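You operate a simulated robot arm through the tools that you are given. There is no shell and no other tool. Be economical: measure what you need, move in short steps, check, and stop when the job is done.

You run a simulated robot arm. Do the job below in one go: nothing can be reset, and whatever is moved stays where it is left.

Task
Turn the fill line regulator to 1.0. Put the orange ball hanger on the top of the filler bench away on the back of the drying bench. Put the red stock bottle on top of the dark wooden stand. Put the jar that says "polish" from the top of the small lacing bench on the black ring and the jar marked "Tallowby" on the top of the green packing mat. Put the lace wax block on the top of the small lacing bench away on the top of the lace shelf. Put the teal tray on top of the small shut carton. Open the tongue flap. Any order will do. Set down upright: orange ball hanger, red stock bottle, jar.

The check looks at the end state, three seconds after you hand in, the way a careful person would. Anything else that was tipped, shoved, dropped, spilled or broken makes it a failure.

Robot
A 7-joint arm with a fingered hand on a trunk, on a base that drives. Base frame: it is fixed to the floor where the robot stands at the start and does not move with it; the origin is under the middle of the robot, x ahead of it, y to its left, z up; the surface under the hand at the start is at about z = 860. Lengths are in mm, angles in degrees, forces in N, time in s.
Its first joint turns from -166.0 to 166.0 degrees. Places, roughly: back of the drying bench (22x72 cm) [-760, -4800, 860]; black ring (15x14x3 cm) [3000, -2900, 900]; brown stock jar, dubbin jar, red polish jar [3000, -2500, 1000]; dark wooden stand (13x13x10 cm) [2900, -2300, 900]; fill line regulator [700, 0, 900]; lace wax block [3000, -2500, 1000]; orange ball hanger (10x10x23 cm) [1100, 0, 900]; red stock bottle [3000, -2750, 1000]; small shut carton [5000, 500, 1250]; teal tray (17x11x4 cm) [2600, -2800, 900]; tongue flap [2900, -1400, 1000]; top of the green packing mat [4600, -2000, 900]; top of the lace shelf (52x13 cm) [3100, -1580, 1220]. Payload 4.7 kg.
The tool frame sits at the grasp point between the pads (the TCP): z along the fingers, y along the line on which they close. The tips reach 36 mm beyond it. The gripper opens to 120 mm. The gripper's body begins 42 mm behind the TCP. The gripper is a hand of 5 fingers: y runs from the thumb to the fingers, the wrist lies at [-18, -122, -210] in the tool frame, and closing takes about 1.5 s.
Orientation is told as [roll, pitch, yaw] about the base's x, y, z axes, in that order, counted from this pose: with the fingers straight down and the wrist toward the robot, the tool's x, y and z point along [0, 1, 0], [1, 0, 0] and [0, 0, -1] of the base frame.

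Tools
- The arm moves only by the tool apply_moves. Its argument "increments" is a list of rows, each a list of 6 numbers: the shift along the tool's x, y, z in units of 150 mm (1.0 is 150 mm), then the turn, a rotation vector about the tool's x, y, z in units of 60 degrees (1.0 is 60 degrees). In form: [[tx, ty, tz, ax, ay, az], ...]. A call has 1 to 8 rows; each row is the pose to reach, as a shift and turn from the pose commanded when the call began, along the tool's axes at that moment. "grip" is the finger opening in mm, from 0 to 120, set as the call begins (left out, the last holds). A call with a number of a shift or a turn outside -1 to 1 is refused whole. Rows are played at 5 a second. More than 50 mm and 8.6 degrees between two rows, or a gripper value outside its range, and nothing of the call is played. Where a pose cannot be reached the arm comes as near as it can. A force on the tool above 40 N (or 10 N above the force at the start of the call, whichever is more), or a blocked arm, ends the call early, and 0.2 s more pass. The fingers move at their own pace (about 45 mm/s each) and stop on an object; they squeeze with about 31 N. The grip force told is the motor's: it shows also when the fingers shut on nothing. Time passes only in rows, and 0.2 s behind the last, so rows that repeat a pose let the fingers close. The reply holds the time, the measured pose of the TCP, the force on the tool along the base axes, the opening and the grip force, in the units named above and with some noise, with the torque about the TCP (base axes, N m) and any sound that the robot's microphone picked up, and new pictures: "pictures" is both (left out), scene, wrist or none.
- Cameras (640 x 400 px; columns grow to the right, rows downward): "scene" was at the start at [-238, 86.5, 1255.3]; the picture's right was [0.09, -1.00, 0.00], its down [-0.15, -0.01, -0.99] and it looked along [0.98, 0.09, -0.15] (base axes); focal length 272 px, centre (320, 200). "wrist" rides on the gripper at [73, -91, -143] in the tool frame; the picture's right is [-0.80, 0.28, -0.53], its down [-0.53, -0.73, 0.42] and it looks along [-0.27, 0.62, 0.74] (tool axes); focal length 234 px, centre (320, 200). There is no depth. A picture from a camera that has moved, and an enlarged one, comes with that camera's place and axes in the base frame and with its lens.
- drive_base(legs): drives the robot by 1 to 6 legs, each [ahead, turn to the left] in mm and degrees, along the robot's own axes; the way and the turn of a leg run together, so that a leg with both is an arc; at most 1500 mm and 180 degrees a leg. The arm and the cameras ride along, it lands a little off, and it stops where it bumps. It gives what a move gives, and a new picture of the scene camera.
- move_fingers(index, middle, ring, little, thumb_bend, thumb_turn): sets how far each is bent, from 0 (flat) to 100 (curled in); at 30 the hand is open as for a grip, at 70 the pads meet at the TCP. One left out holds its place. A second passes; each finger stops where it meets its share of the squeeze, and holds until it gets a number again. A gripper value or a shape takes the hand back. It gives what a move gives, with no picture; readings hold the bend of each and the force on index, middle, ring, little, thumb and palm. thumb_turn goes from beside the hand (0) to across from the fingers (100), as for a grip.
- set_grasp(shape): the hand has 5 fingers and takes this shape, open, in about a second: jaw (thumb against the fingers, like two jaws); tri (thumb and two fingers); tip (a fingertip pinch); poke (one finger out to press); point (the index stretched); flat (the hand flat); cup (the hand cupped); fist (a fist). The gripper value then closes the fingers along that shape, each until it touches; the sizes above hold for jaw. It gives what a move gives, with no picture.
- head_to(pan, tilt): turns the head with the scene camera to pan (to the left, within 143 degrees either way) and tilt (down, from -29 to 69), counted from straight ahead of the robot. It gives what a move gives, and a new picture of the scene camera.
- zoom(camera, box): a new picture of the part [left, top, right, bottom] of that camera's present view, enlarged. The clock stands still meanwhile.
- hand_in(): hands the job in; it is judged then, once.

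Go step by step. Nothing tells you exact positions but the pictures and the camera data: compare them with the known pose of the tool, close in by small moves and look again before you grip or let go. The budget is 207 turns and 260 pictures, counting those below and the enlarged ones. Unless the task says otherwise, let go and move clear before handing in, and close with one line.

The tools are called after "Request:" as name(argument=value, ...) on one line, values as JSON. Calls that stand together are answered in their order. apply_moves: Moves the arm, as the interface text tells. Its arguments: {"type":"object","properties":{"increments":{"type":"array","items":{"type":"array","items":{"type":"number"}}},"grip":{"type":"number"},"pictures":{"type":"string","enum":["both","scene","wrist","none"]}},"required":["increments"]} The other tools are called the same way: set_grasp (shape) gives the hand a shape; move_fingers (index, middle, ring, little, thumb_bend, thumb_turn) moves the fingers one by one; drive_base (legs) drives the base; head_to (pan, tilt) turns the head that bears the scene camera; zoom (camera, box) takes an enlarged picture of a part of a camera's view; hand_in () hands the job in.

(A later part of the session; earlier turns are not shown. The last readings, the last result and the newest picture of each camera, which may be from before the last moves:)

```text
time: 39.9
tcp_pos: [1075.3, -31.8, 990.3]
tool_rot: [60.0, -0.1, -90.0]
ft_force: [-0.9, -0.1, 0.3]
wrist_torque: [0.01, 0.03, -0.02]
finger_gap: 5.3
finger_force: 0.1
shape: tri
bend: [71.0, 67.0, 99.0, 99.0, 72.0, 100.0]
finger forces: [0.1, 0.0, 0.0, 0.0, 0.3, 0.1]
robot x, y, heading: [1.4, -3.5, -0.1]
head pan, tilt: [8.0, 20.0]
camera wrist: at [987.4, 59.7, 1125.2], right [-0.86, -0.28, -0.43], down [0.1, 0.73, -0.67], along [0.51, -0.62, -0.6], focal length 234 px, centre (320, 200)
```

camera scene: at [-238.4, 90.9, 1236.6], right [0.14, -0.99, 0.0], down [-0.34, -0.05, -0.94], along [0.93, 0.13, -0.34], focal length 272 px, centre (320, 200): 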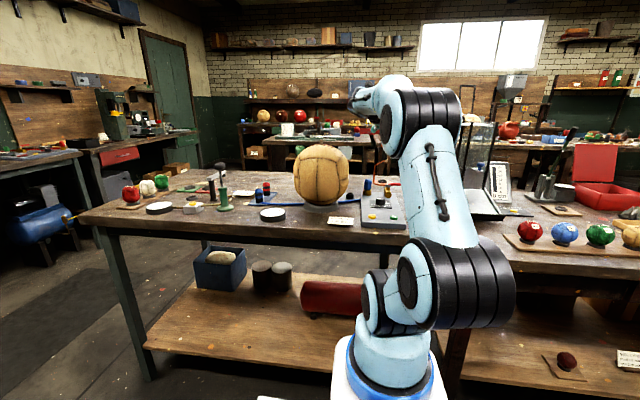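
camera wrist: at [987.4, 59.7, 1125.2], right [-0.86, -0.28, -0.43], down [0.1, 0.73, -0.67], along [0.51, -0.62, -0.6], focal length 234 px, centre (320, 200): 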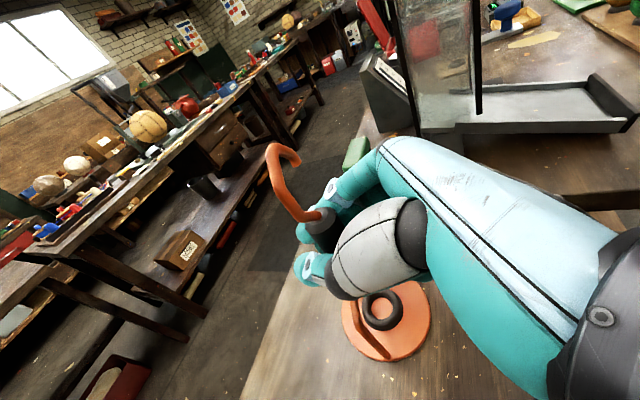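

Request:
zoom(camera="wrist", box=[240, 140, 440, 340])

```text
2.00 times, centred on (340, 240) of wrist
camera zoom: at [987.4, 59.7, 1125.2], right [-0.86, -0.28, -0.43], down [0.1, 0.73, -0.67], along [0.51, -0.62, -0.6], focal length 468 px, centre (280, 120)
```

zoom: 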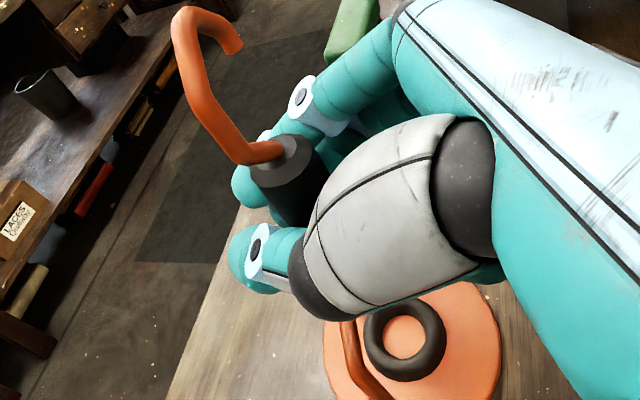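

The pads closed just in front of the cylinder (its axis is at x≈1063). I open, back off about 16 mm and close again.

Request:
apply_moves(increments=[[0, 0, 0, 0, 0, 0], [0, 0, 0, 0, 0, 0], [0, 0, 0, 0, 0, 0], [0, 0, 0, 0, 0, 0], [0, -0.02, -0.06, 0, 0, 0], [0, -0.03, -0.12, 0, 0, 0]], grip=110, pictures="none")

Request:
apply_moves(increments=[[0, 0, 0, 0, 0, 0], [0, 0, 0, 0, 0, 0], [0, 0, 0, 0, 0, 0], [0, 0, 0, 0, 0, 0], [0, 0, 0, 0, 0, 0], [0, 0, 0, 0, 0, 0], [0, 0, 0, 0, 0, 0], [0, 0, 0, 0, 0, 0]], grip=5, pictures="none")

Request:
zoom(camera="wrist", box=[240, 140, 440, 340])

```text
time: 41.3
tcp_pos: [1061.3, -29.5, 1000.7]
tool_rot: [60.0, 0.0, -90.0]
ft_force: [0.0, 0.6, -0.7]
wrist_torque: [0.0, -0.05, 0.01]
finger_gap: 109.9
finger_force: 0.1
shape: tri
bend: [27.0, 32.0, 99.0, 99.0, 37.0, 98.0]
finger forces: [0.1, 0.0, 0.0, 0.0, 0.0, 0.0]
robot x, y, heading: [-5.3, 4.3, 0.0]
head pan, tilt: [8.0, 20.0]
```

```text
time: 43.1
tcp_pos: [1060.9, -29.8, 999.9]
tool_rot: [60.0, 0.0, -90.1]
ft_force: [0.5, -0.6, -0.3]
wrist_torque: [-0.01, 0.01, 0.0]
finger_gap: 14.3
finger_force: 30.4
shape: tri
bend: [72.0, 64.0, 100.0, 100.0, 76.0, 100.0]
finger forces: [11.4, 9.7, 0.0, 0.0, 21.7, 0.1]
robot x, y, heading: [-0.7, -0.7, 0.2]
head pan, tilt: [8.0, 20.0]
```

```text
2.00 times, centred on (340, 240) of wrist
camera zoom: at [972.9, 63.0, 1134.6], right [-0.86, -0.28, -0.43], down [0.1, 0.73, -0.67], along [0.51, -0.62, -0.6], focal length 468 px, centre (280, 120)
```

zoom: 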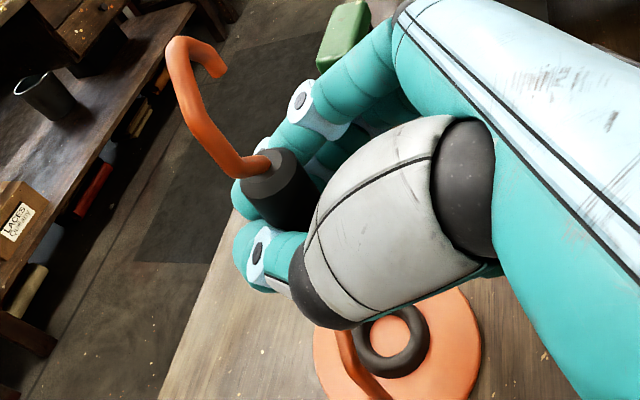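

Gripped on thumb, index and middle. I lift a little and check.

Request:
apply_moves(increments=[[0.1, 0, -0.06, 0, 0, 0], [0.26, 0, -0.15, 0, 0, 0], [0.5, 0, -0.29, 0, 0, 0], [0.75, 0, -0.43, 0, 0, 0]], pictures="wrist")

```text
time: 44.1
tcp_pos: [1061.6, -28.7, 1129.7]
tool_rot: [59.9, -0.1, -90.0]
ft_force: [0.4, -0.3, -2.4]
wrist_torque: [-0.02, -0.03, 0.0]
finger_gap: 14.4
finger_force: 31.2
shape: tri
bend: [72.0, 64.0, 100.0, 100.0, 76.0, 100.0]
finger forces: [11.1, 10.0, 0.0, 0.1, 21.7, 0.0]
robot x, y, heading: [1.2, -1.3, 0.0]
head pan, tilt: [8.0, 20.0]
camera wrist: at [975.1, 63.4, 1263.6], right [-0.86, -0.28, -0.43], down [0.1, 0.73, -0.67], along [0.5, -0.62, -0.6], focal length 234 px, centre (320, 200)
```

wrist: 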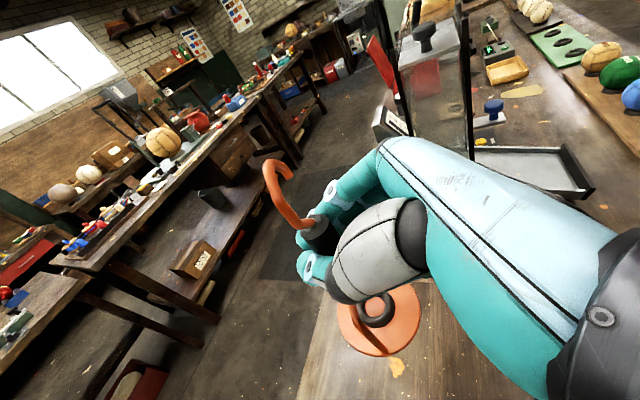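

Held securely. I raise and pull it in, then look around for the route to the drying bench (far right-behind).

Request:
apply_moves(increments=[[0.2, 0, -0.25, 0, 0, 0], [0.3, 0, -0.55, 0, 0, 0], [0.3, 0, -0.87, 0, 0, 0], [0.3, 0, -1.0, 0, 0, 0]], pictures="none")

Request:
head_to(pan=-75, tilt=15)

Request:
head_to(pan=-125, tilt=15)

Request:
head_to(pan=130, tilt=15)

```text
time: 45.1
tcp_pos: [955.0, -29.3, 1242.6]
tool_rot: [59.9, 0.0, -90.0]
ft_force: [0.1, 0.5, -2.2]
wrist_torque: [-0.02, -0.02, -0.02]
finger_gap: 14.4
finger_force: 31.1
shape: tri
bend: [72.0, 64.0, 100.0, 100.0, 76.0, 100.0]
finger forces: [10.9, 10.3, 0.1, 0.0, 21.6, 0.0]
robot x, y, heading: [-3.3, -2.2, -0.1]
head pan, tilt: [8.0, 20.0]
```

```text
time: 46.7
tcp_pos: [953.6, -28.6, 1243.2]
tool_rot: [59.9, 0.1, -90.1]
ft_force: [0.0, -0.3, -1.5]
wrist_torque: [-0.01, -0.04, 0.01]
finger_gap: 14.3
finger_force: 30.8
shape: tri
bend: [72.0, 64.0, 100.0, 100.0, 76.0, 100.0]
finger forces: [11.1, 10.1, 0.0, 0.0, 21.4, 0.0]
robot x, y, heading: [-2.5, 0.5, 0.1]
head pan, tilt: [-75.0, 15.0]
camera scene: at [-306.0, -12.3, 1244.8], right [-0.97, -0.26, 0.0], down [-0.07, 0.25, -0.97], along [0.25, -0.93, -0.26], focal length 272 px, centre (320, 200)
```

scene: 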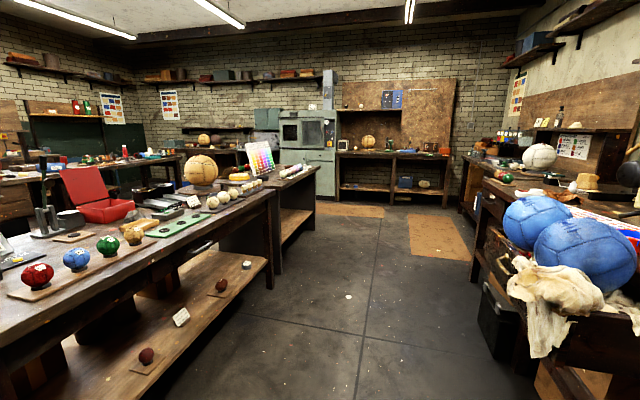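

```text
time: 47.9
tcp_pos: [954.4, -29.2, 1242.2]
tool_rot: [60.0, 0.0, -90.0]
ft_force: [0.3, 0.6, -1.6]
wrist_torque: [-0.01, -0.01, 0.02]
finger_gap: 14.6
finger_force: 31.2
shape: tri
bend: [72.0, 64.0, 100.0, 100.0, 76.0, 100.0]
finger forces: [11.0, 10.1, 0.0, 0.0, 21.4, 0.0]
robot x, y, heading: [1.2, 2.1, 0.0]
head pan, tilt: [-125.0, 15.0]
camera scene: at [-383.7, 1.4, 1244.8], right [-0.82, 0.57, 0.0], down [0.15, 0.21, -0.97], along [-0.55, -0.79, -0.26], focal length 272 px, centre (320, 200)
```

scene: 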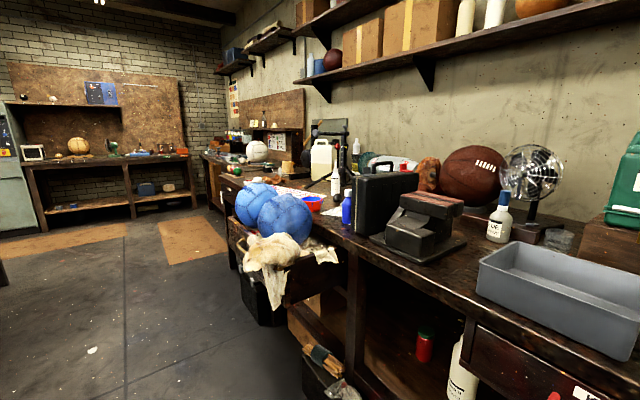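

```text
time: 51.5
tcp_pos: [953.8, -28.4, 1242.6]
tool_rot: [60.0, 0.0, -89.9]
ft_force: [-0.2, 0.0, -1.9]
wrist_torque: [-0.01, -0.01, 0.03]
finger_gap: 14.7
finger_force: 30.9
shape: tri
bend: [72.0, 64.0, 100.0, 100.0, 76.0, 100.0]
finger forces: [10.9, 10.1, 0.0, 0.0, 21.5, 0.0]
robot x, y, heading: [0.5, 1.2, -0.1]
head pan, tilt: [130.0, 15.0]
camera scene: at [-390.2, 149.5, 1244.8], right [0.77, 0.64, 0.0], down [0.17, -0.2, -0.97], along [-0.62, 0.74, -0.26], focal length 272 px, centre (320, 200)
```

scene: 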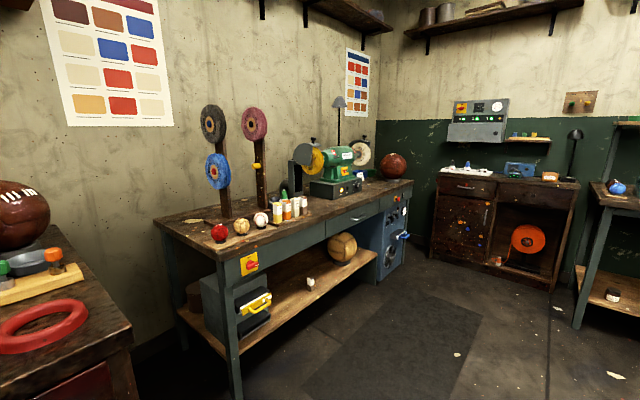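

The route is clear: back up, turn right, then run down the aisle toward -y, with the drying bench against the far wall. I pull the arm in first.

Request:
apply_moves(increments=[[-0.1, 0, -0.27, 0, 0, 0], [-0.22, 0, -0.55, 0, 0, 0], [-0.33, 0, -0.83, 0, 0, 0], [-0.4, 0, -1.0, 0, 0, 0]], pictures="none")

Request:
apply_moves(increments=[[-0.1, 0, -0.27, 0, 0, 0], [-0.2, 0, -0.5, 0, 0, 0]], pictures="none")

Request:
head_to(pan=0, tilt=15)

Request:
drive_base(legs=[[-300, 0], [0, -90]])

```text
time: 52.5
tcp_pos: [795.6, -29.1, 1267.4]
tool_rot: [60.0, 0.0, -90.0]
ft_force: [0.4, 0.7, -2.6]
wrist_torque: [-0.01, -0.04, -0.02]
finger_gap: 14.8
finger_force: 30.7
shape: tri
bend: [72.0, 64.0, 100.0, 100.0, 76.0, 100.0]
finger forces: [10.7, 10.3, 0.1, 0.0, 21.2, 0.0]
robot x, y, heading: [0.2, 0.0, 0.1]
head pan, tilt: [130.0, 15.0]
```

```text
time: 53.1
tcp_pos: [715.0, -28.9, 1275.9]
tool_rot: [59.9, 0.0, -90.0]
ft_force: [0.7, 0.6, -2.6]
wrist_torque: [0.0, -0.08, -0.06]
finger_gap: 14.6
finger_force: 30.9
shape: tri
bend: [72.0, 64.0, 100.0, 100.0, 77.0, 100.0]
finger forces: [10.6, 10.3, 0.0, 0.1, 21.0, 0.0]
robot x, y, heading: [-2.8, -1.7, 0.1]
head pan, tilt: [130.0, 15.0]
```

```text
time: 55.2
tcp_pos: [716.4, -28.9, 1276.8]
tool_rot: [59.9, 0.0, -89.9]
ft_force: [-1.1, -0.2, -0.9]
wrist_torque: [0.03, 0.04, 0.0]
finger_gap: 14.6
finger_force: 31.0
shape: tri
bend: [72.0, 64.0, 100.0, 100.0, 77.0, 100.0]
finger forces: [10.7, 10.2, 0.0, 0.0, 20.8, 0.0]
robot x, y, heading: [1.7, -0.0, -0.1]
head pan, tilt: [0.0, 15.0]
camera scene: at [-236.8, 78.0, 1244.8], right [0.0, -1.0, 0.0], down [-0.26, 0.0, -0.97], along [0.97, 0.0, -0.26], focal length 272 px, centre (320, 200)
```

scene: 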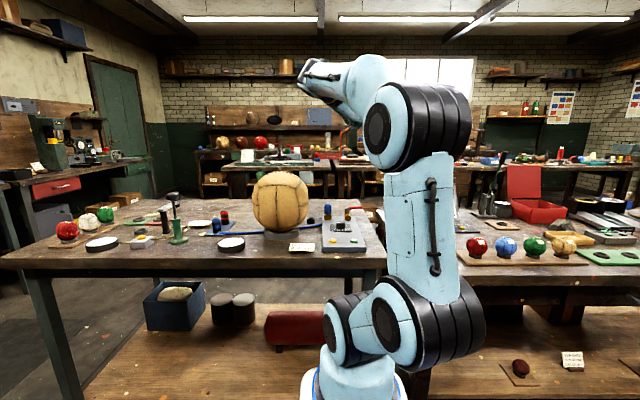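

```text
time: 61.0
tcp_pos: [-319.0, -714.8, 1276.4]
tool_rot: [59.9, -0.1, -179.3]
ft_force: [0.1, -0.6, -2.4]
wrist_torque: [0.01, 0.03, -0.02]
finger_gap: 14.8
finger_force: 30.8
shape: tri
bend: [72.0, 64.0, 100.0, 100.0, 77.0, 100.0]
finger forces: [10.3, 10.0, 0.0, 0.0, 20.3, 0.0]
robot x, y, heading: [-298.5, -0.7, -89.2]
head pan, tilt: [0.0, 15.0]
camera scene: at [-221.9, 235.3, 1244.8], right [-1.0, -0.01, 0.0], down [0.0, 0.26, -0.97], along [0.01, -0.97, -0.26], focal length 272 px, centre (320, 200)
```

scene: 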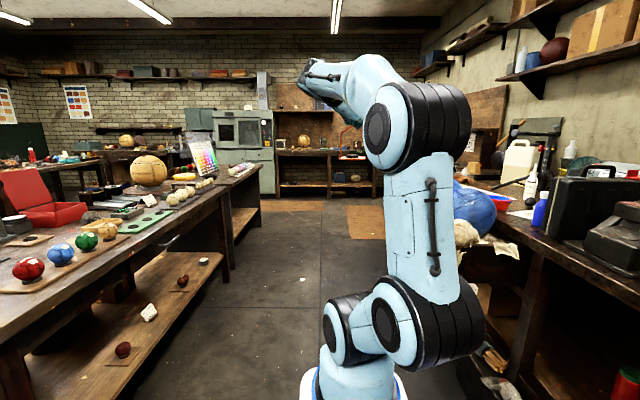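

Request:
drive_base(legs=[[1500, 0], [1500, 0]])

Request:
zoom(camera="scene", box=[240, 100, 480, 250])

```text
time: 75.7
tcp_pos: [-302.4, -3761.0, 1277.4]
tool_rot: [60.1, 0.0, -179.2]
ft_force: [-0.4, 1.0, -2.0]
wrist_torque: [0.01, 0.03, -0.01]
finger_gap: 14.8
finger_force: 31.1
shape: tri
bend: [72.0, 64.0, 100.0, 100.0, 77.0, 100.0]
finger forces: [10.4, 10.0, 0.1, 0.1, 20.3, 0.0]
robot x, y, heading: [-286.6, -3048.7, -89.2]
head pan, tilt: [0.0, 15.0]
camera scene: at [-206.7, -2810.3, 1244.8], right [-1.0, -0.01, 0.0], down [0.0, 0.26, -0.97], along [0.01, -0.97, -0.26], focal length 272 px, centre (320, 200)
```

scene: 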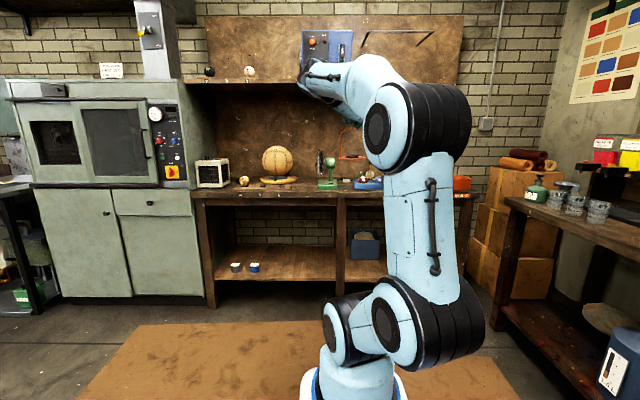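

```text
2.67 times, centred on (360, 175) of scene
camera zoom: at [-206.7, -2810.3, 1244.8], right [-1.0, -0.01, 0.0], down [0.0, 0.26, -0.97], along [0.01, -0.97, -0.26], focal length 725 px, centre (213, 267)
```

zoom: 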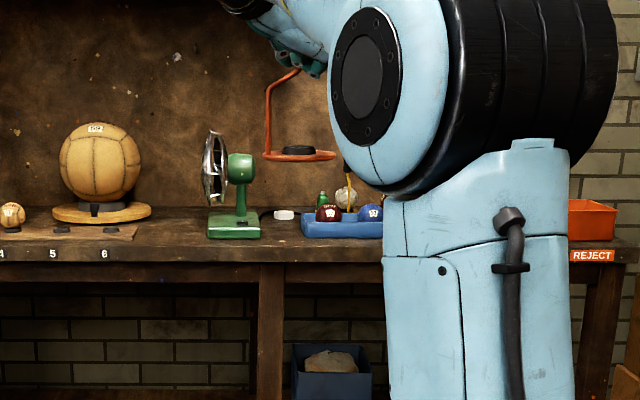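

The bench top behind the arm must be seen before I place anything. I drive to in front of its right part.

Request:
drive_base(legs=[[0, -29], [1000, 0], [0, 28.2]])

Request:
head_to(pan=30, tilt=20)

```text
time: 83.7
tcp_pos: [-766.3, -4655.6, 1276.3]
tool_rot: [60.0, 0.1, -179.0]
ft_force: [0.2, -0.1, -1.6]
wrist_torque: [0.04, 0.01, 0.02]
finger_gap: 14.6
finger_force: 31.1
shape: tri
bend: [72.0, 64.0, 100.0, 100.0, 77.0, 100.0]
finger forces: [10.3, 10.1, 0.1, 0.1, 19.9, 0.2]
robot x, y, heading: [-747.4, -3938.0, -88.7]
head pan, tilt: [0.0, 15.0]
camera scene: at [-674.2, -3703.9, 1244.8], right [-1.0, -0.02, 0.0], down [-0.01, 0.26, -0.97], along [0.02, -0.97, -0.26], focal length 272 px, centre (320, 200)
```

scene: 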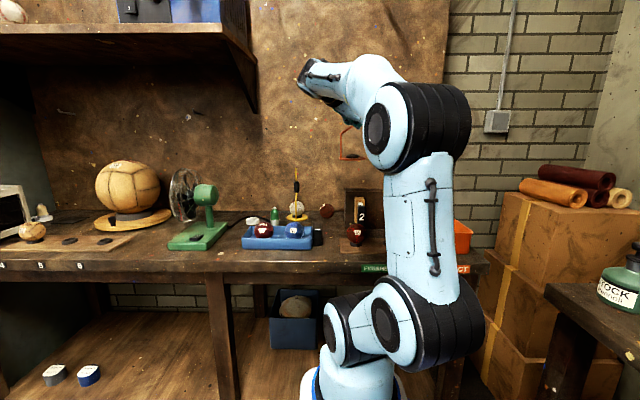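

```text
time: 84.7
tcp_pos: [-766.8, -4655.1, 1276.5]
tool_rot: [59.9, 0.0, -179.0]
ft_force: [0.2, 0.2, -1.3]
wrist_torque: [0.0, -0.01, -0.01]
finger_gap: 14.5
finger_force: 31.1
shape: tri
bend: [72.0, 64.0, 100.0, 100.0, 77.0, 100.0]
finger forces: [10.2, 10.1, 0.1, 0.0, 20.0, 0.1]
robot x, y, heading: [-744.2, -3941.3, -88.8]
head pan, tilt: [30.0, 20.0]
camera scene: at [-627.9, -3690.3, 1236.7], right [-0.86, -0.52, 0.0], down [-0.18, 0.29, -0.94], along [0.48, -0.8, -0.34], focal length 272 px, centre (320, 200)
```

scene: 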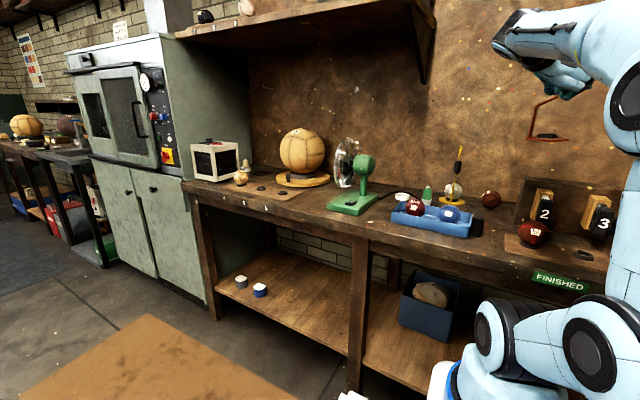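

Request:
apply_moves(increments=[[0, 0, 0, 0, 0, 0]], pictures="wrist")

Request:
head_to(pan=-25, tilt=22)

```text
time: 85.1
tcp_pos: [-766.0, -4655.5, 1277.9]
tool_rot: [60.0, 0.0, -179.0]
ft_force: [0.8, 0.2, -1.7]
wrist_torque: [-0.01, 0.02, 0.0]
finger_gap: 14.7
finger_force: 31.2
shape: tri
bend: [72.0, 64.0, 100.0, 100.0, 77.0, 100.0]
finger forces: [10.3, 10.0, 0.0, 0.0, 20.0, 0.0]
robot x, y, heading: [-751.3, -3942.0, -88.7]
head pan, tilt: [30.0, 20.0]
camera wrist: at [-675.6, -4565.1, 1411.4], right [-0.29, 0.85, -0.43], down [0.73, -0.09, -0.67], along [-0.61, -0.52, -0.6], focal length 234 px, centre (320, 200)
```

wrist: 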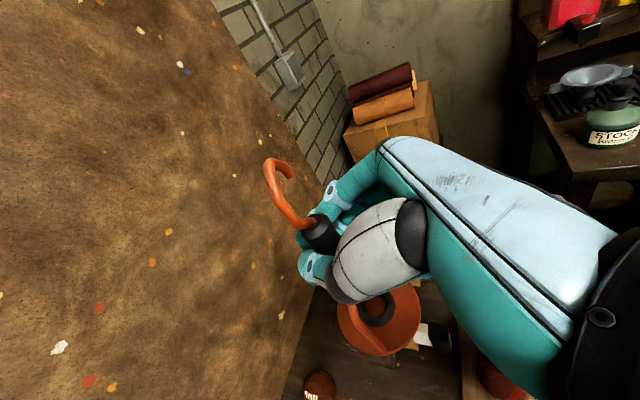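

```text
time: 86.3
tcp_pos: [-765.3, -4655.2, 1277.7]
tool_rot: [59.9, 0.0, -179.1]
ft_force: [0.5, -0.6, -1.6]
wrist_torque: [0.0, -0.02, 0.0]
finger_gap: 14.7
finger_force: 30.9
shape: tri
bend: [72.0, 64.0, 100.0, 100.0, 77.0, 100.0]
finger forces: [10.1, 10.1, 0.1, 0.0, 20.0, 0.0]
robot x, y, heading: [-747.4, -3937.6, -88.9]
head pan, tilt: [-25.0, 22.0]
camera scene: at [-713.5, -3695.4, 1233.4], right [-0.91, 0.4, 0.0], down [0.15, 0.34, -0.93], along [-0.37, -0.85, -0.37], focal length 272 px, centre (320, 200)
```

scene: 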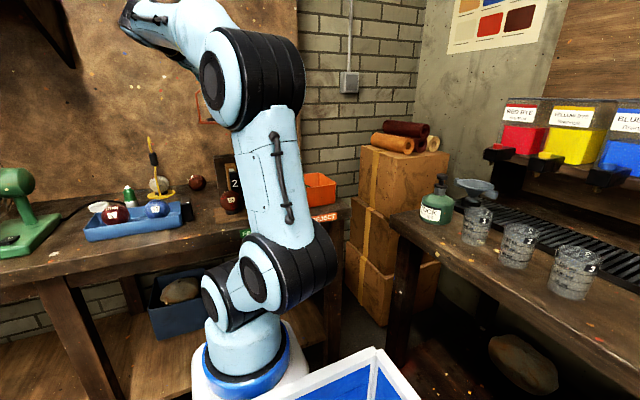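

I back off 300 mm so the wrist camera can see the rear of the bench top.

Request:
drive_base(legs=[[-300, 0]])

Request:
zoom(camera="wrist", box=[120, 200, 440, 400])

```text
time: 88.4
tcp_pos: [-772.3, -4348.9, 1276.9]
tool_rot: [60.0, -0.1, -179.0]
ft_force: [0.7, 0.5, -1.5]
wrist_torque: [0.0, 0.02, 0.02]
finger_gap: 14.1
finger_force: 31.4
shape: tri
bend: [72.0, 64.0, 100.0, 100.0, 77.0, 100.0]
finger forces: [10.3, 9.9, 0.0, 0.1, 20.0, 0.1]
robot x, y, heading: [-755.3, -3635.0, -88.9]
head pan, tilt: [-25.0, 22.0]
camera scene: at [-718.6, -3389.0, 1233.4], right [-0.91, 0.41, 0.0], down [0.15, 0.34, -0.93], along [-0.38, -0.85, -0.37], focal length 272 px, centre (320, 200)
```

scene: 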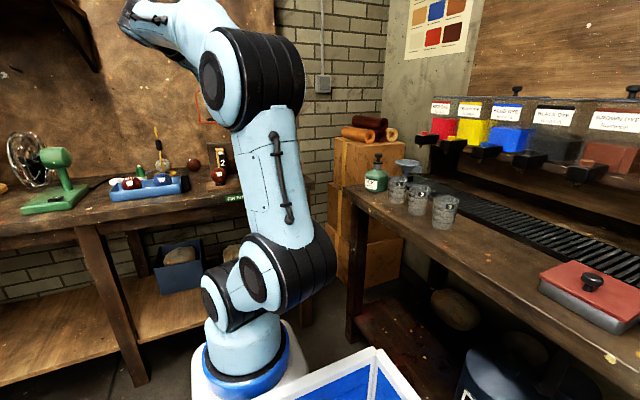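

```text
2.00 times, centred on (280, 300) of wrist
camera zoom: at [-682.6, -4258.7, 1411.4], right [-0.29, 0.85, -0.43], down [0.73, -0.09, -0.67], along [-0.61, -0.52, -0.6], focal length 468 px, centre (400, 0)
```

zoom: 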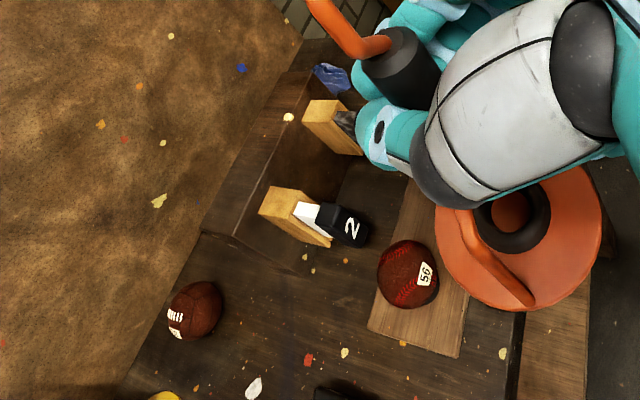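

The rack takes the right part; a gap appears to lie between the small football, the rack and the tray, near (-700, -4745). I zoom to measure it.

Request:
zoom(camera="wrist", box=[170, 290, 346, 400])

Request:
head_to(pan=15, tilt=15)

Request:
zoom(camera="scene", box=[300, 150, 480, 260])

```text
3.64 times, centred on (258, 345) of wrist
camera zoom: at [-682.6, -4258.7, 1411.4], right [-0.29, 0.85, -0.43], down [0.73, -0.09, -0.67], along [-0.61, -0.52, -0.6], focal length 852 px, centre (546, -327)
```

zoom: 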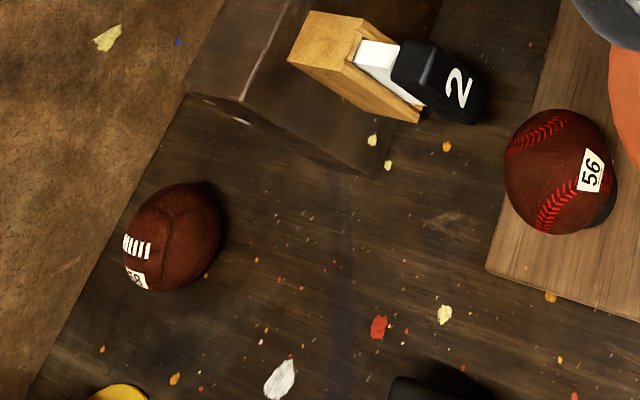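

```text
time: 89.4
tcp_pos: [-773.2, -4349.3, 1276.6]
tool_rot: [59.9, 0.1, -179.1]
ft_force: [0.2, -0.3, -0.8]
wrist_torque: [0.02, -0.01, 0.04]
finger_gap: 14.7
finger_force: 31.2
shape: tri
bend: [72.0, 64.0, 100.0, 100.0, 77.0, 100.0]
finger forces: [10.2, 10.0, 0.0, 0.0, 20.0, 0.0]
robot x, y, heading: [-754.7, -3635.7, -88.9]
head pan, tilt: [15.0, 15.0]
camera scene: at [-655.2, -3394.0, 1244.8], right [-0.96, -0.27, 0.0], down [-0.07, 0.25, -0.97], along [0.27, -0.93, -0.26], focal length 272 px, centre (320, 200)
```

scene: 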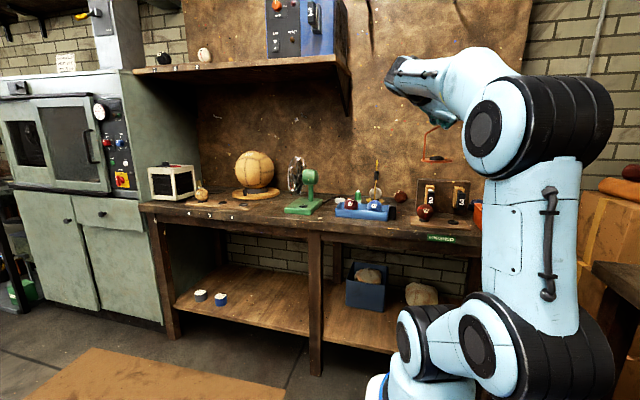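

```text
3.56 times, centred on (390, 205) of scene
camera zoom: at [-655.2, -3394.0, 1244.8], right [-0.96, -0.27, 0.0], down [-0.07, 0.25, -0.97], along [0.27, -0.93, -0.26], focal length 967 px, centre (71, 182)
```

zoom: 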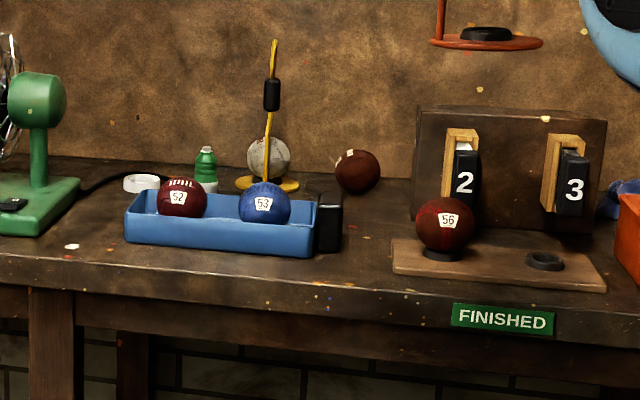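

Free spot chosen at (-685, -4735), between rack (x≈-760), football (y≈-4845) and tray. I drive in again and move above the spot.

Request:
drive_base(legs=[[300, 0]])

Request:
apply_moves(increments=[[0, -0.15, 0.1, 0, 0, 0], [0.03, -0.3, 0.2, 0, 0, 0], [0.13, -0.45, 0.3, 0, 0, 0], [0.26, -0.55, 0.46, 0, 0, 0]], pictures="both")

```text
time: 91.5
tcp_pos: [-763.8, -4648.8, 1277.6]
tool_rot: [60.0, 0.1, -178.9]
ft_force: [-0.1, -0.4, -1.0]
wrist_torque: [0.03, 0.02, 0.02]
finger_gap: 14.5
finger_force: 31.3
shape: tri
bend: [72.0, 64.0, 100.0, 100.0, 77.0, 100.0]
finger forces: [10.3, 10.0, 0.0, 0.1, 19.9, 0.0]
robot x, y, heading: [-748.1, -3935.6, -88.6]
head pan, tilt: [15.0, 15.0]
camera scene: at [-650.4, -3693.8, 1244.8], right [-0.96, -0.28, 0.0], down [-0.07, 0.25, -0.97], along [0.27, -0.93, -0.26], focal length 272 px, centre (320, 200)
```

scene: 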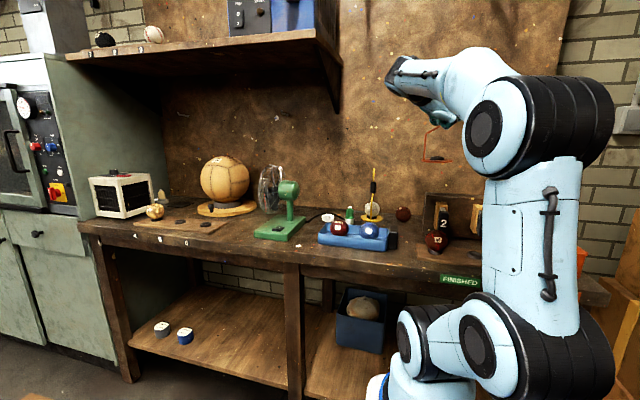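

```text
time: 92.5
tcp_pos: [-679.4, -4726.8, 1276.5]
tool_rot: [60.0, 0.0, -178.9]
ft_force: [0.2, 0.5, -0.7]
wrist_torque: [0.07, -0.03, 0.0]
finger_gap: 14.4
finger_force: 30.9
shape: tri
bend: [72.0, 64.0, 100.0, 100.0, 77.0, 100.0]
finger forces: [10.4, 9.6, 0.1, 0.1, 19.8, 0.0]
robot x, y, heading: [-749.0, -3933.2, -88.6]
head pan, tilt: [15.0, 15.0]
camera scene: at [-650.4, -3693.5, 1244.8], right [-0.96, -0.28, 0.0], down [-0.07, 0.25, -0.97], along [0.27, -0.93, -0.26], focal length 272 px, centre (320, 200)
camera wrist: at [-589.6, -4636.4, 1411.4], right [-0.3, 0.85, -0.43], down [0.73, -0.09, -0.67], along [-0.61, -0.52, -0.6], focal length 234 px, centre (320, 200)
```

scene: 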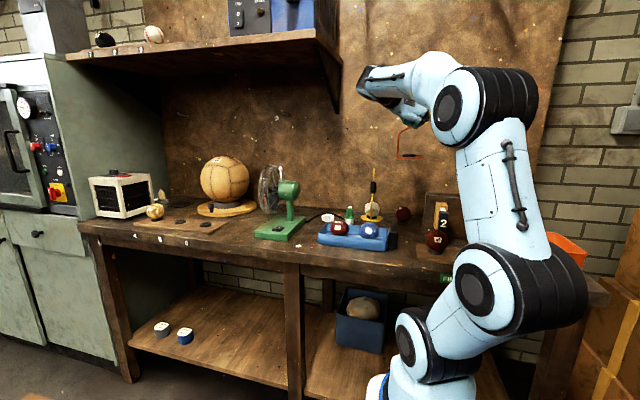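
wrist: 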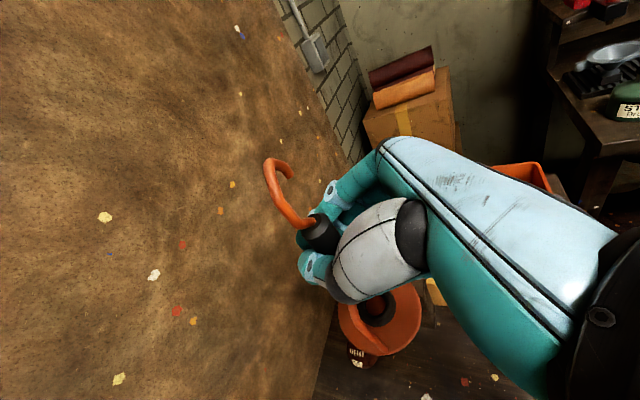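

Request:
apply_moves(increments=[[-0.26, 0, 0.15, 0, 0, 0], [-0.52, 0, 0.3, 0, 0, 0], [-0.78, 0, 0.45, 0, 0, 0], [-0.95, 0, 0.57, 0, 0, 0]], pictures="none")

Request:
apply_moves(increments=[[-0.15, 0.02, 0.09, 0, 0, 0], [-0.26, 0.03, 0.17, 0, 0, 0]], pictures="both")

Request:
zoom(camera="scene", box=[330, 130, 490, 260])

```text
time: 93.5
tcp_pos: [-678.8, -4727.6, 1109.3]
tool_rot: [60.0, 0.1, -178.9]
ft_force: [-0.2, 0.0, -0.7]
wrist_torque: [0.0, -0.01, 0.03]
finger_gap: 14.7
finger_force: 30.9
shape: tri
bend: [72.0, 64.0, 100.0, 100.0, 77.0, 100.0]
finger forces: [10.2, 9.8, 0.0, 0.0, 19.8, 0.0]
robot x, y, heading: [-746.3, -3931.4, -88.8]
head pan, tilt: [15.0, 15.0]
```

```text
time: 94.1
tcp_pos: [-683.9, -4729.7, 1063.4]
tool_rot: [60.1, 0.0, -178.7]
ft_force: [-0.4, -0.8, -1.1]
wrist_torque: [0.02, -0.02, 0.02]
finger_gap: 14.6
finger_force: 30.7
shape: tri
bend: [72.0, 64.0, 100.0, 100.0, 77.0, 100.0]
finger forces: [10.4, 9.8, 0.0, 0.1, 19.8, 0.1]
robot x, y, heading: [-749.1, -3934.7, -88.7]
head pan, tilt: [15.0, 15.0]
camera scene: at [-650.4, -3693.7, 1244.8], right [-0.96, -0.28, 0.0], down [-0.07, 0.25, -0.97], along [0.27, -0.93, -0.26], focal length 272 px, centre (320, 200)
camera wrist: at [-594.6, -4639.9, 1198.1], right [-0.3, 0.85, -0.43], down [0.73, -0.09, -0.67], along [-0.61, -0.52, -0.6], focal length 234 px, centre (320, 200)
```

scene: 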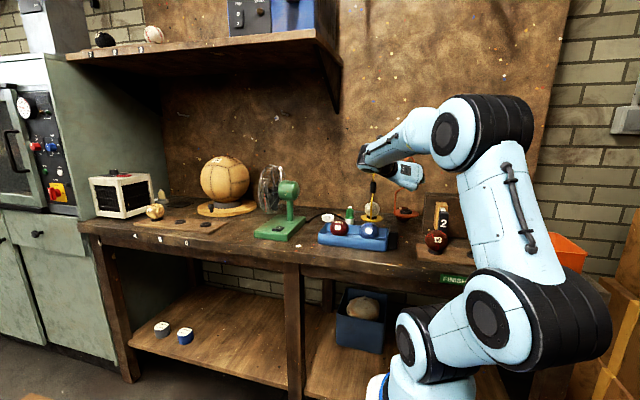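
wrist: 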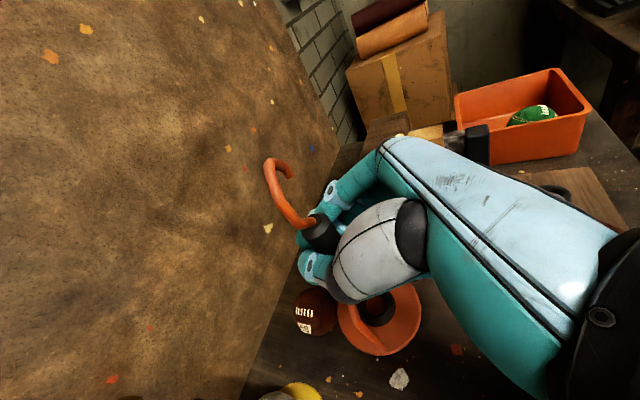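

```text
3.08 times, centred on (410, 195) of scene
camera zoom: at [-650.4, -3693.7, 1244.8], right [-0.96, -0.28, 0.0], down [-0.07, 0.25, -0.97], along [0.27, -0.93, -0.26], focal length 837 px, centre (43, 215)
```

zoom: 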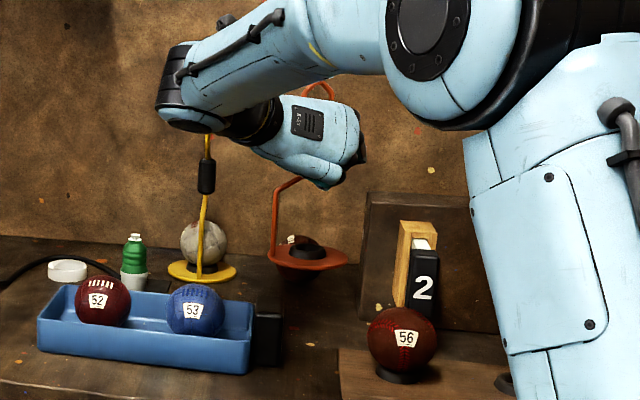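

Request:
apply_moves(increments=[[-0.15, 0, 0.09, 0, 0, 0], [-0.3, 0, 0.18, 0, 0, 0]], pictures="wrist")

```text
time: 94.7
tcp_pos: [-685.0, -4732.4, 1013.4]
tool_rot: [60.0, -0.1, -178.9]
ft_force: [0.2, 0.8, -1.1]
wrist_torque: [0.02, 0.02, -0.01]
finger_gap: 14.3
finger_force: 30.9
shape: tri
bend: [72.0, 64.0, 100.0, 100.0, 77.0, 100.0]
finger forces: [10.2, 9.7, 0.0, 0.1, 19.9, 0.0]
robot x, y, heading: [-747.5, -3934.8, -88.9]
head pan, tilt: [15.0, 15.0]
camera wrist: at [-595.5, -4642.3, 1146.4], right [-0.3, 0.85, -0.43], down [0.73, -0.09, -0.67], along [-0.61, -0.52, -0.6], focal length 234 px, centre (320, 200)
```

wrist: 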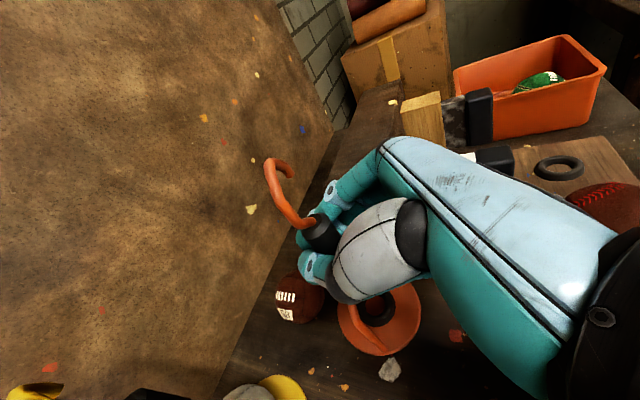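

Request:
apply_moves(increments=[[-0.02, 0, 0.012, 0, 0, 0], [-0.04, 0, 0.023, 0, 0, 0], [-0.052, 0, 0.03, 0, 0, 0], [-0.063, 0, 0.036, 0, 0, 0], [-0.075, 0, 0.043, 0, 0, 0], [-0.087, 0, 0.05, 0, 0, 0], [-0.098, 0, 0.057, 0, 0, 0], [-0.11, 0, 0.063, 0, 0, 0]], pictures="none")

```text
time: 96.5
tcp_pos: [-682.4, -4733.2, 994.7]
tool_rot: [60.3, 0.2, -178.9]
ft_force: [-1.3, -6.9, 25.5]
wrist_torque: [-0.34, 0.22, 0.08]
finger_gap: 14.8
finger_force: 31.1
shape: tri
bend: [72.0, 64.0, 100.0, 100.0, 78.0, 100.0]
finger forces: [9.3, 12.8, 0.1, 0.0, 21.5, 0.0]
robot x, y, heading: [-747.4, -3933.2, -88.8]
head pan, tilt: [15.0, 15.0]
```

The base is on the bench. I ease up slightly, then open and back away along the tool axis.

Request:
apply_moves(increments=[[0.017, 0, -0.01, 0, 0, 0]], pictures="none")

Request:
apply_moves(increments=[[0, 0, 0, 0, 0, 0], [0, 0, 0, 0, 0, 0], [0, 0, 0, 0, 0, 0], [0, 0, 0, 0, 0, 0], [0, 0, 0, 0, 0, 0]], grip=70, pictures="wrist")

```text
time: 96.9
tcp_pos: [-683.7, -4731.9, 995.5]
tool_rot: [60.0, 0.1, -178.8]
ft_force: [-1.5, -7.6, 21.4]
wrist_torque: [-0.32, 0.18, 0.05]
finger_gap: 14.6
finger_force: 31.5
shape: tri
bend: [72.0, 64.0, 100.0, 100.0, 78.0, 100.0]
finger forces: [8.8, 12.6, 0.1, 0.1, 21.5, 0.0]
robot x, y, heading: [-747.1, -3936.2, -88.8]
head pan, tilt: [15.0, 15.0]
```

```text
time: 98.1
tcp_pos: [-682.3, -4733.3, 994.3]
tool_rot: [59.9, 0.0, -178.8]
ft_force: [22.6, -0.5, -9.5]
wrist_torque: [-0.18, -0.63, -0.42]
finger_gap: 62.9
finger_force: 0.1
shape: tri
bend: [74.0, 52.0, 99.0, 99.0, 67.0, 100.0]
finger forces: [0.0, 22.4, 0.0, 0.0, 0.0, 0.0]
robot x, y, heading: [-752.9, -3929.0, -88.4]
head pan, tilt: [15.0, 15.0]
camera wrist: at [-592.9, -4642.6, 1128.7], right [-0.3, 0.85, -0.43], down [0.73, -0.09, -0.67], along [-0.61, -0.52, -0.6], focal length 234 px, centre (320, 200)
```

wrist: 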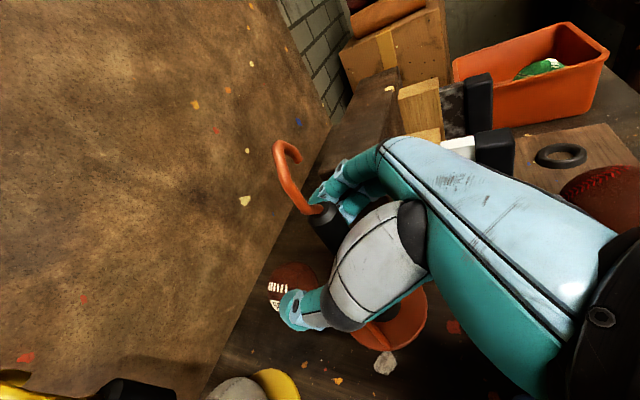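

The middle finger presses the rack on the right; I narrow the opening a bit at once.

Request:
apply_moves(increments=[[0, 0, 0, 0, 0, 0], [0, 0, 0, 0, 0, 0]], grip=46, pictures="none")

Request:
zoom(camera="wrist", box=[220, 120, 480, 380])

```text
time: 98.7
tcp_pos: [-682.7, -4732.1, 995.1]
tool_rot: [60.0, 0.0, -178.9]
ft_force: [5.9, 1.0, -2.8]
wrist_torque: [-0.03, -0.15, -0.17]
finger_gap: 44.4
finger_force: 0.1
shape: tri
bend: [74.0, 53.0, 99.0, 99.0, 73.0, 100.0]
finger forces: [0.0, 6.2, 0.0, 0.0, 0.1, 0.0]
robot x, y, heading: [-747.0, -3934.5, -88.9]
head pan, tilt: [15.0, 15.0]
```

```text
1.54 times, centred on (350, 250) of wrist
camera zoom: at [-593.8, -4642.3, 1129.8], right [-0.3, 0.85, -0.43], down [0.73, -0.09, -0.67], along [-0.61, -0.52, -0.6], focal length 360 px, centre (274, 123)
```

zoom: 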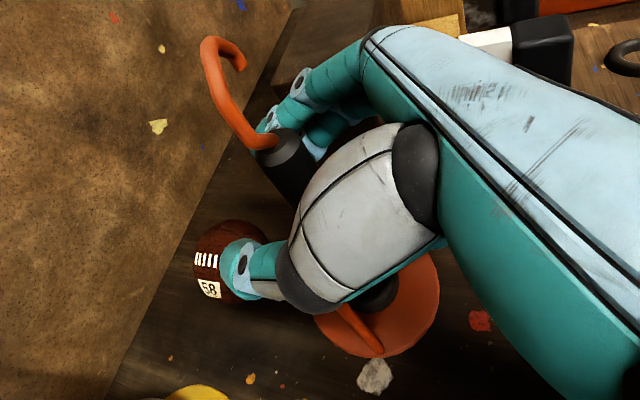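

Request:
apply_moves(increments=[[0, -0.03, 0, 0, 0, 0], [0, -0.03, -0.08, 0, 0, 0], [0, -0.03, -0.16, 0, 0, 0]], pictures="wrist")

```text
time: 99.5
tcp_pos: [-680.1, -4712.5, 1007.6]
tool_rot: [60.0, -0.1, -178.9]
ft_force: [0.2, -0.6, 0.5]
wrist_torque: [0.0, 0.0, 0.01]
finger_gap: 46.2
finger_force: 0.0
shape: tri
bend: [74.0, 50.0, 99.0, 99.0, 73.0, 100.0]
finger forces: [0.0, 0.1, 0.1, 0.0, 0.0, 0.0]
robot x, y, heading: [-751.1, -3933.3, -88.8]
head pan, tilt: [15.0, 15.0]
camera wrist: at [-589.6, -4622.3, 1142.6], right [-0.3, 0.85, -0.43], down [0.73, -0.09, -0.67], along [-0.61, -0.52, -0.6], focal length 234 px, centre (320, 200)
```

wrist: 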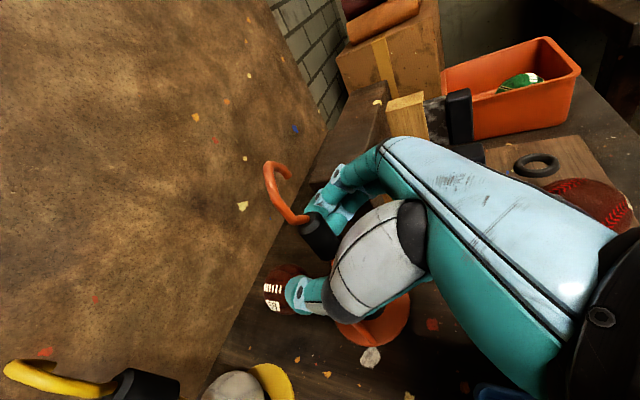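

Request:
apply_moves(increments=[[0, 0, -0.15, 0, 0, 0], [0, 0, -0.3, 0, 0, 0], [0, 0, -0.5, 0, 0, 0], [0, 0, -0.8, 0, 0, 0]], pictures="wrist")

Request:
zoom(camera="wrist", box=[160, 160, 420, 400])

```text
time: 100.5
tcp_pos: [-681.9, -4609.9, 1068.7]
tool_rot: [60.1, 0.1, -178.8]
ft_force: [-0.5, 0.5, -0.7]
wrist_torque: [-0.05, 0.02, -0.01]
finger_gap: 46.7
finger_force: 0.0
shape: tri
bend: [74.0, 50.0, 99.0, 99.0, 73.0, 100.0]
finger forces: [0.1, 0.0, 0.1, 0.0, 0.0, 0.0]
robot x, y, heading: [-748.2, -3931.1, -88.9]
head pan, tilt: [15.0, 15.0]
camera wrist: at [-593.3, -4519.7, 1202.8], right [-0.3, 0.85, -0.43], down [0.73, -0.09, -0.67], along [-0.61, -0.52, -0.6], focal length 234 px, centre (320, 200)
```

wrist: 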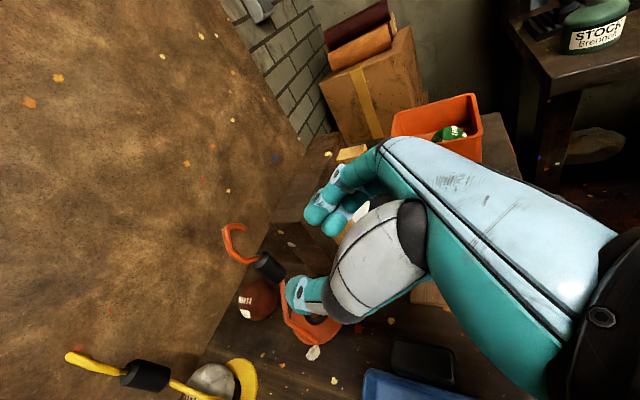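

```text
1.67 times, centred on (290, 280) of wrist
camera zoom: at [-593.3, -4519.7, 1202.8], right [-0.3, 0.85, -0.43], down [0.73, -0.09, -0.67], along [-0.61, -0.52, -0.6], focal length 390 px, centre (370, 67)
```

zoom: 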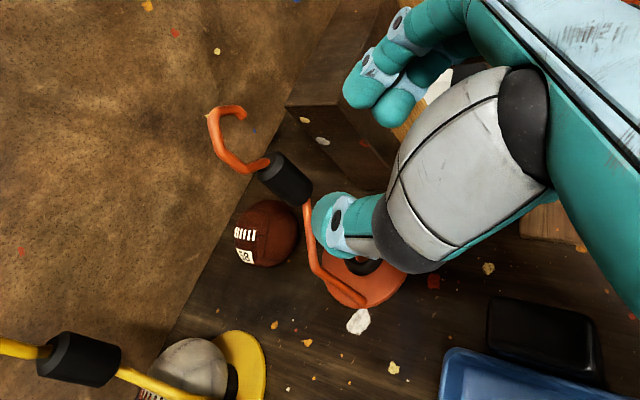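

The hanger stands upright on its own. I retreat up and check the rack from the scene camera.

Request:
apply_moves(increments=[[0.15, 0, -0.25, 0, 0, 0], [0.3, 0, -0.5, 0, 0, 0], [0.5, 0, -0.7, 0, 0, 0], [0.75, 0, -0.85, 0, 0, 0]], pictures="none")

Request:
drive_base(legs=[[-300, 0]])

Request:
zoom(camera="scene", box=[300, 150, 480, 260])

```text
time: 101.5
tcp_pos: [-683.7, -4553.7, 1229.4]
tool_rot: [59.9, 0.0, -178.8]
ft_force: [0.1, -0.7, -0.4]
wrist_torque: [0.01, -0.02, 0.0]
finger_gap: 46.2
finger_force: 0.2
shape: tri
bend: [74.0, 50.0, 99.0, 99.0, 73.0, 100.0]
finger forces: [0.0, 0.0, 0.0, 0.1, 0.0, 0.1]
robot x, y, heading: [-747.5, -3930.3, -88.8]
head pan, tilt: [15.0, 15.0]
```

```text
time: 103.5
tcp_pos: [-692.1, -4254.3, 1229.9]
tool_rot: [59.9, 0.0, -178.9]
ft_force: [-1.1, -1.1, -0.5]
wrist_torque: [0.01, 0.0, 0.01]
finger_gap: 46.2
finger_force: 0.0
shape: tri
bend: [74.0, 50.0, 99.0, 99.0, 73.0, 100.0]
finger forces: [0.0, 0.0, 0.1, 0.0, 0.1, 0.0]
robot x, y, heading: [-752.6, -3635.7, -88.8]
head pan, tilt: [15.0, 15.0]
camera scene: at [-655.8, -3395.1, 1244.8], right [-0.96, -0.28, 0.0], down [-0.07, 0.25, -0.97], along [0.27, -0.93, -0.26], focal length 272 px, centre (320, 200)
```

scene: 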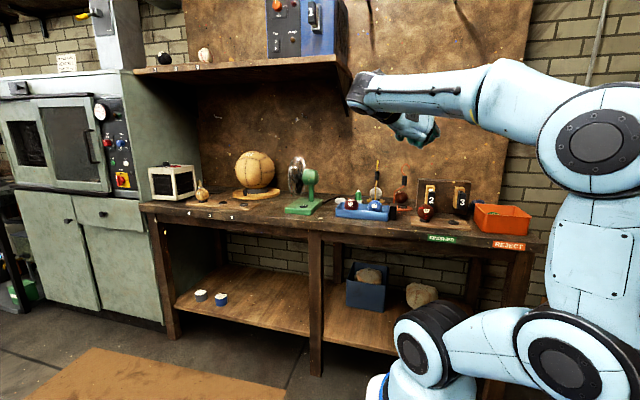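

```text
3.56 times, centred on (390, 205) of scene
camera zoom: at [-655.8, -3395.1, 1244.8], right [-0.96, -0.28, 0.0], down [-0.07, 0.25, -0.97], along [0.27, -0.93, -0.26], focal length 967 px, centre (71, 182)
```

zoom: 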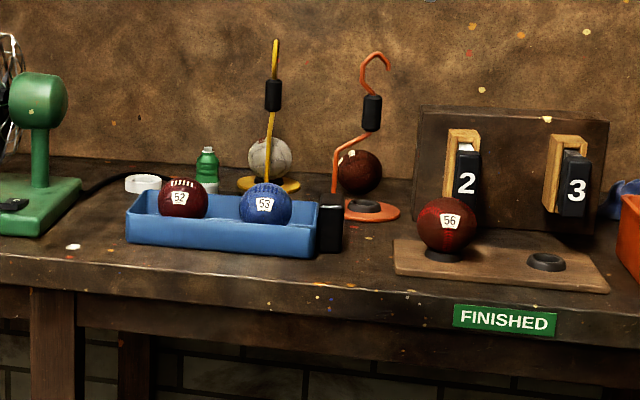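

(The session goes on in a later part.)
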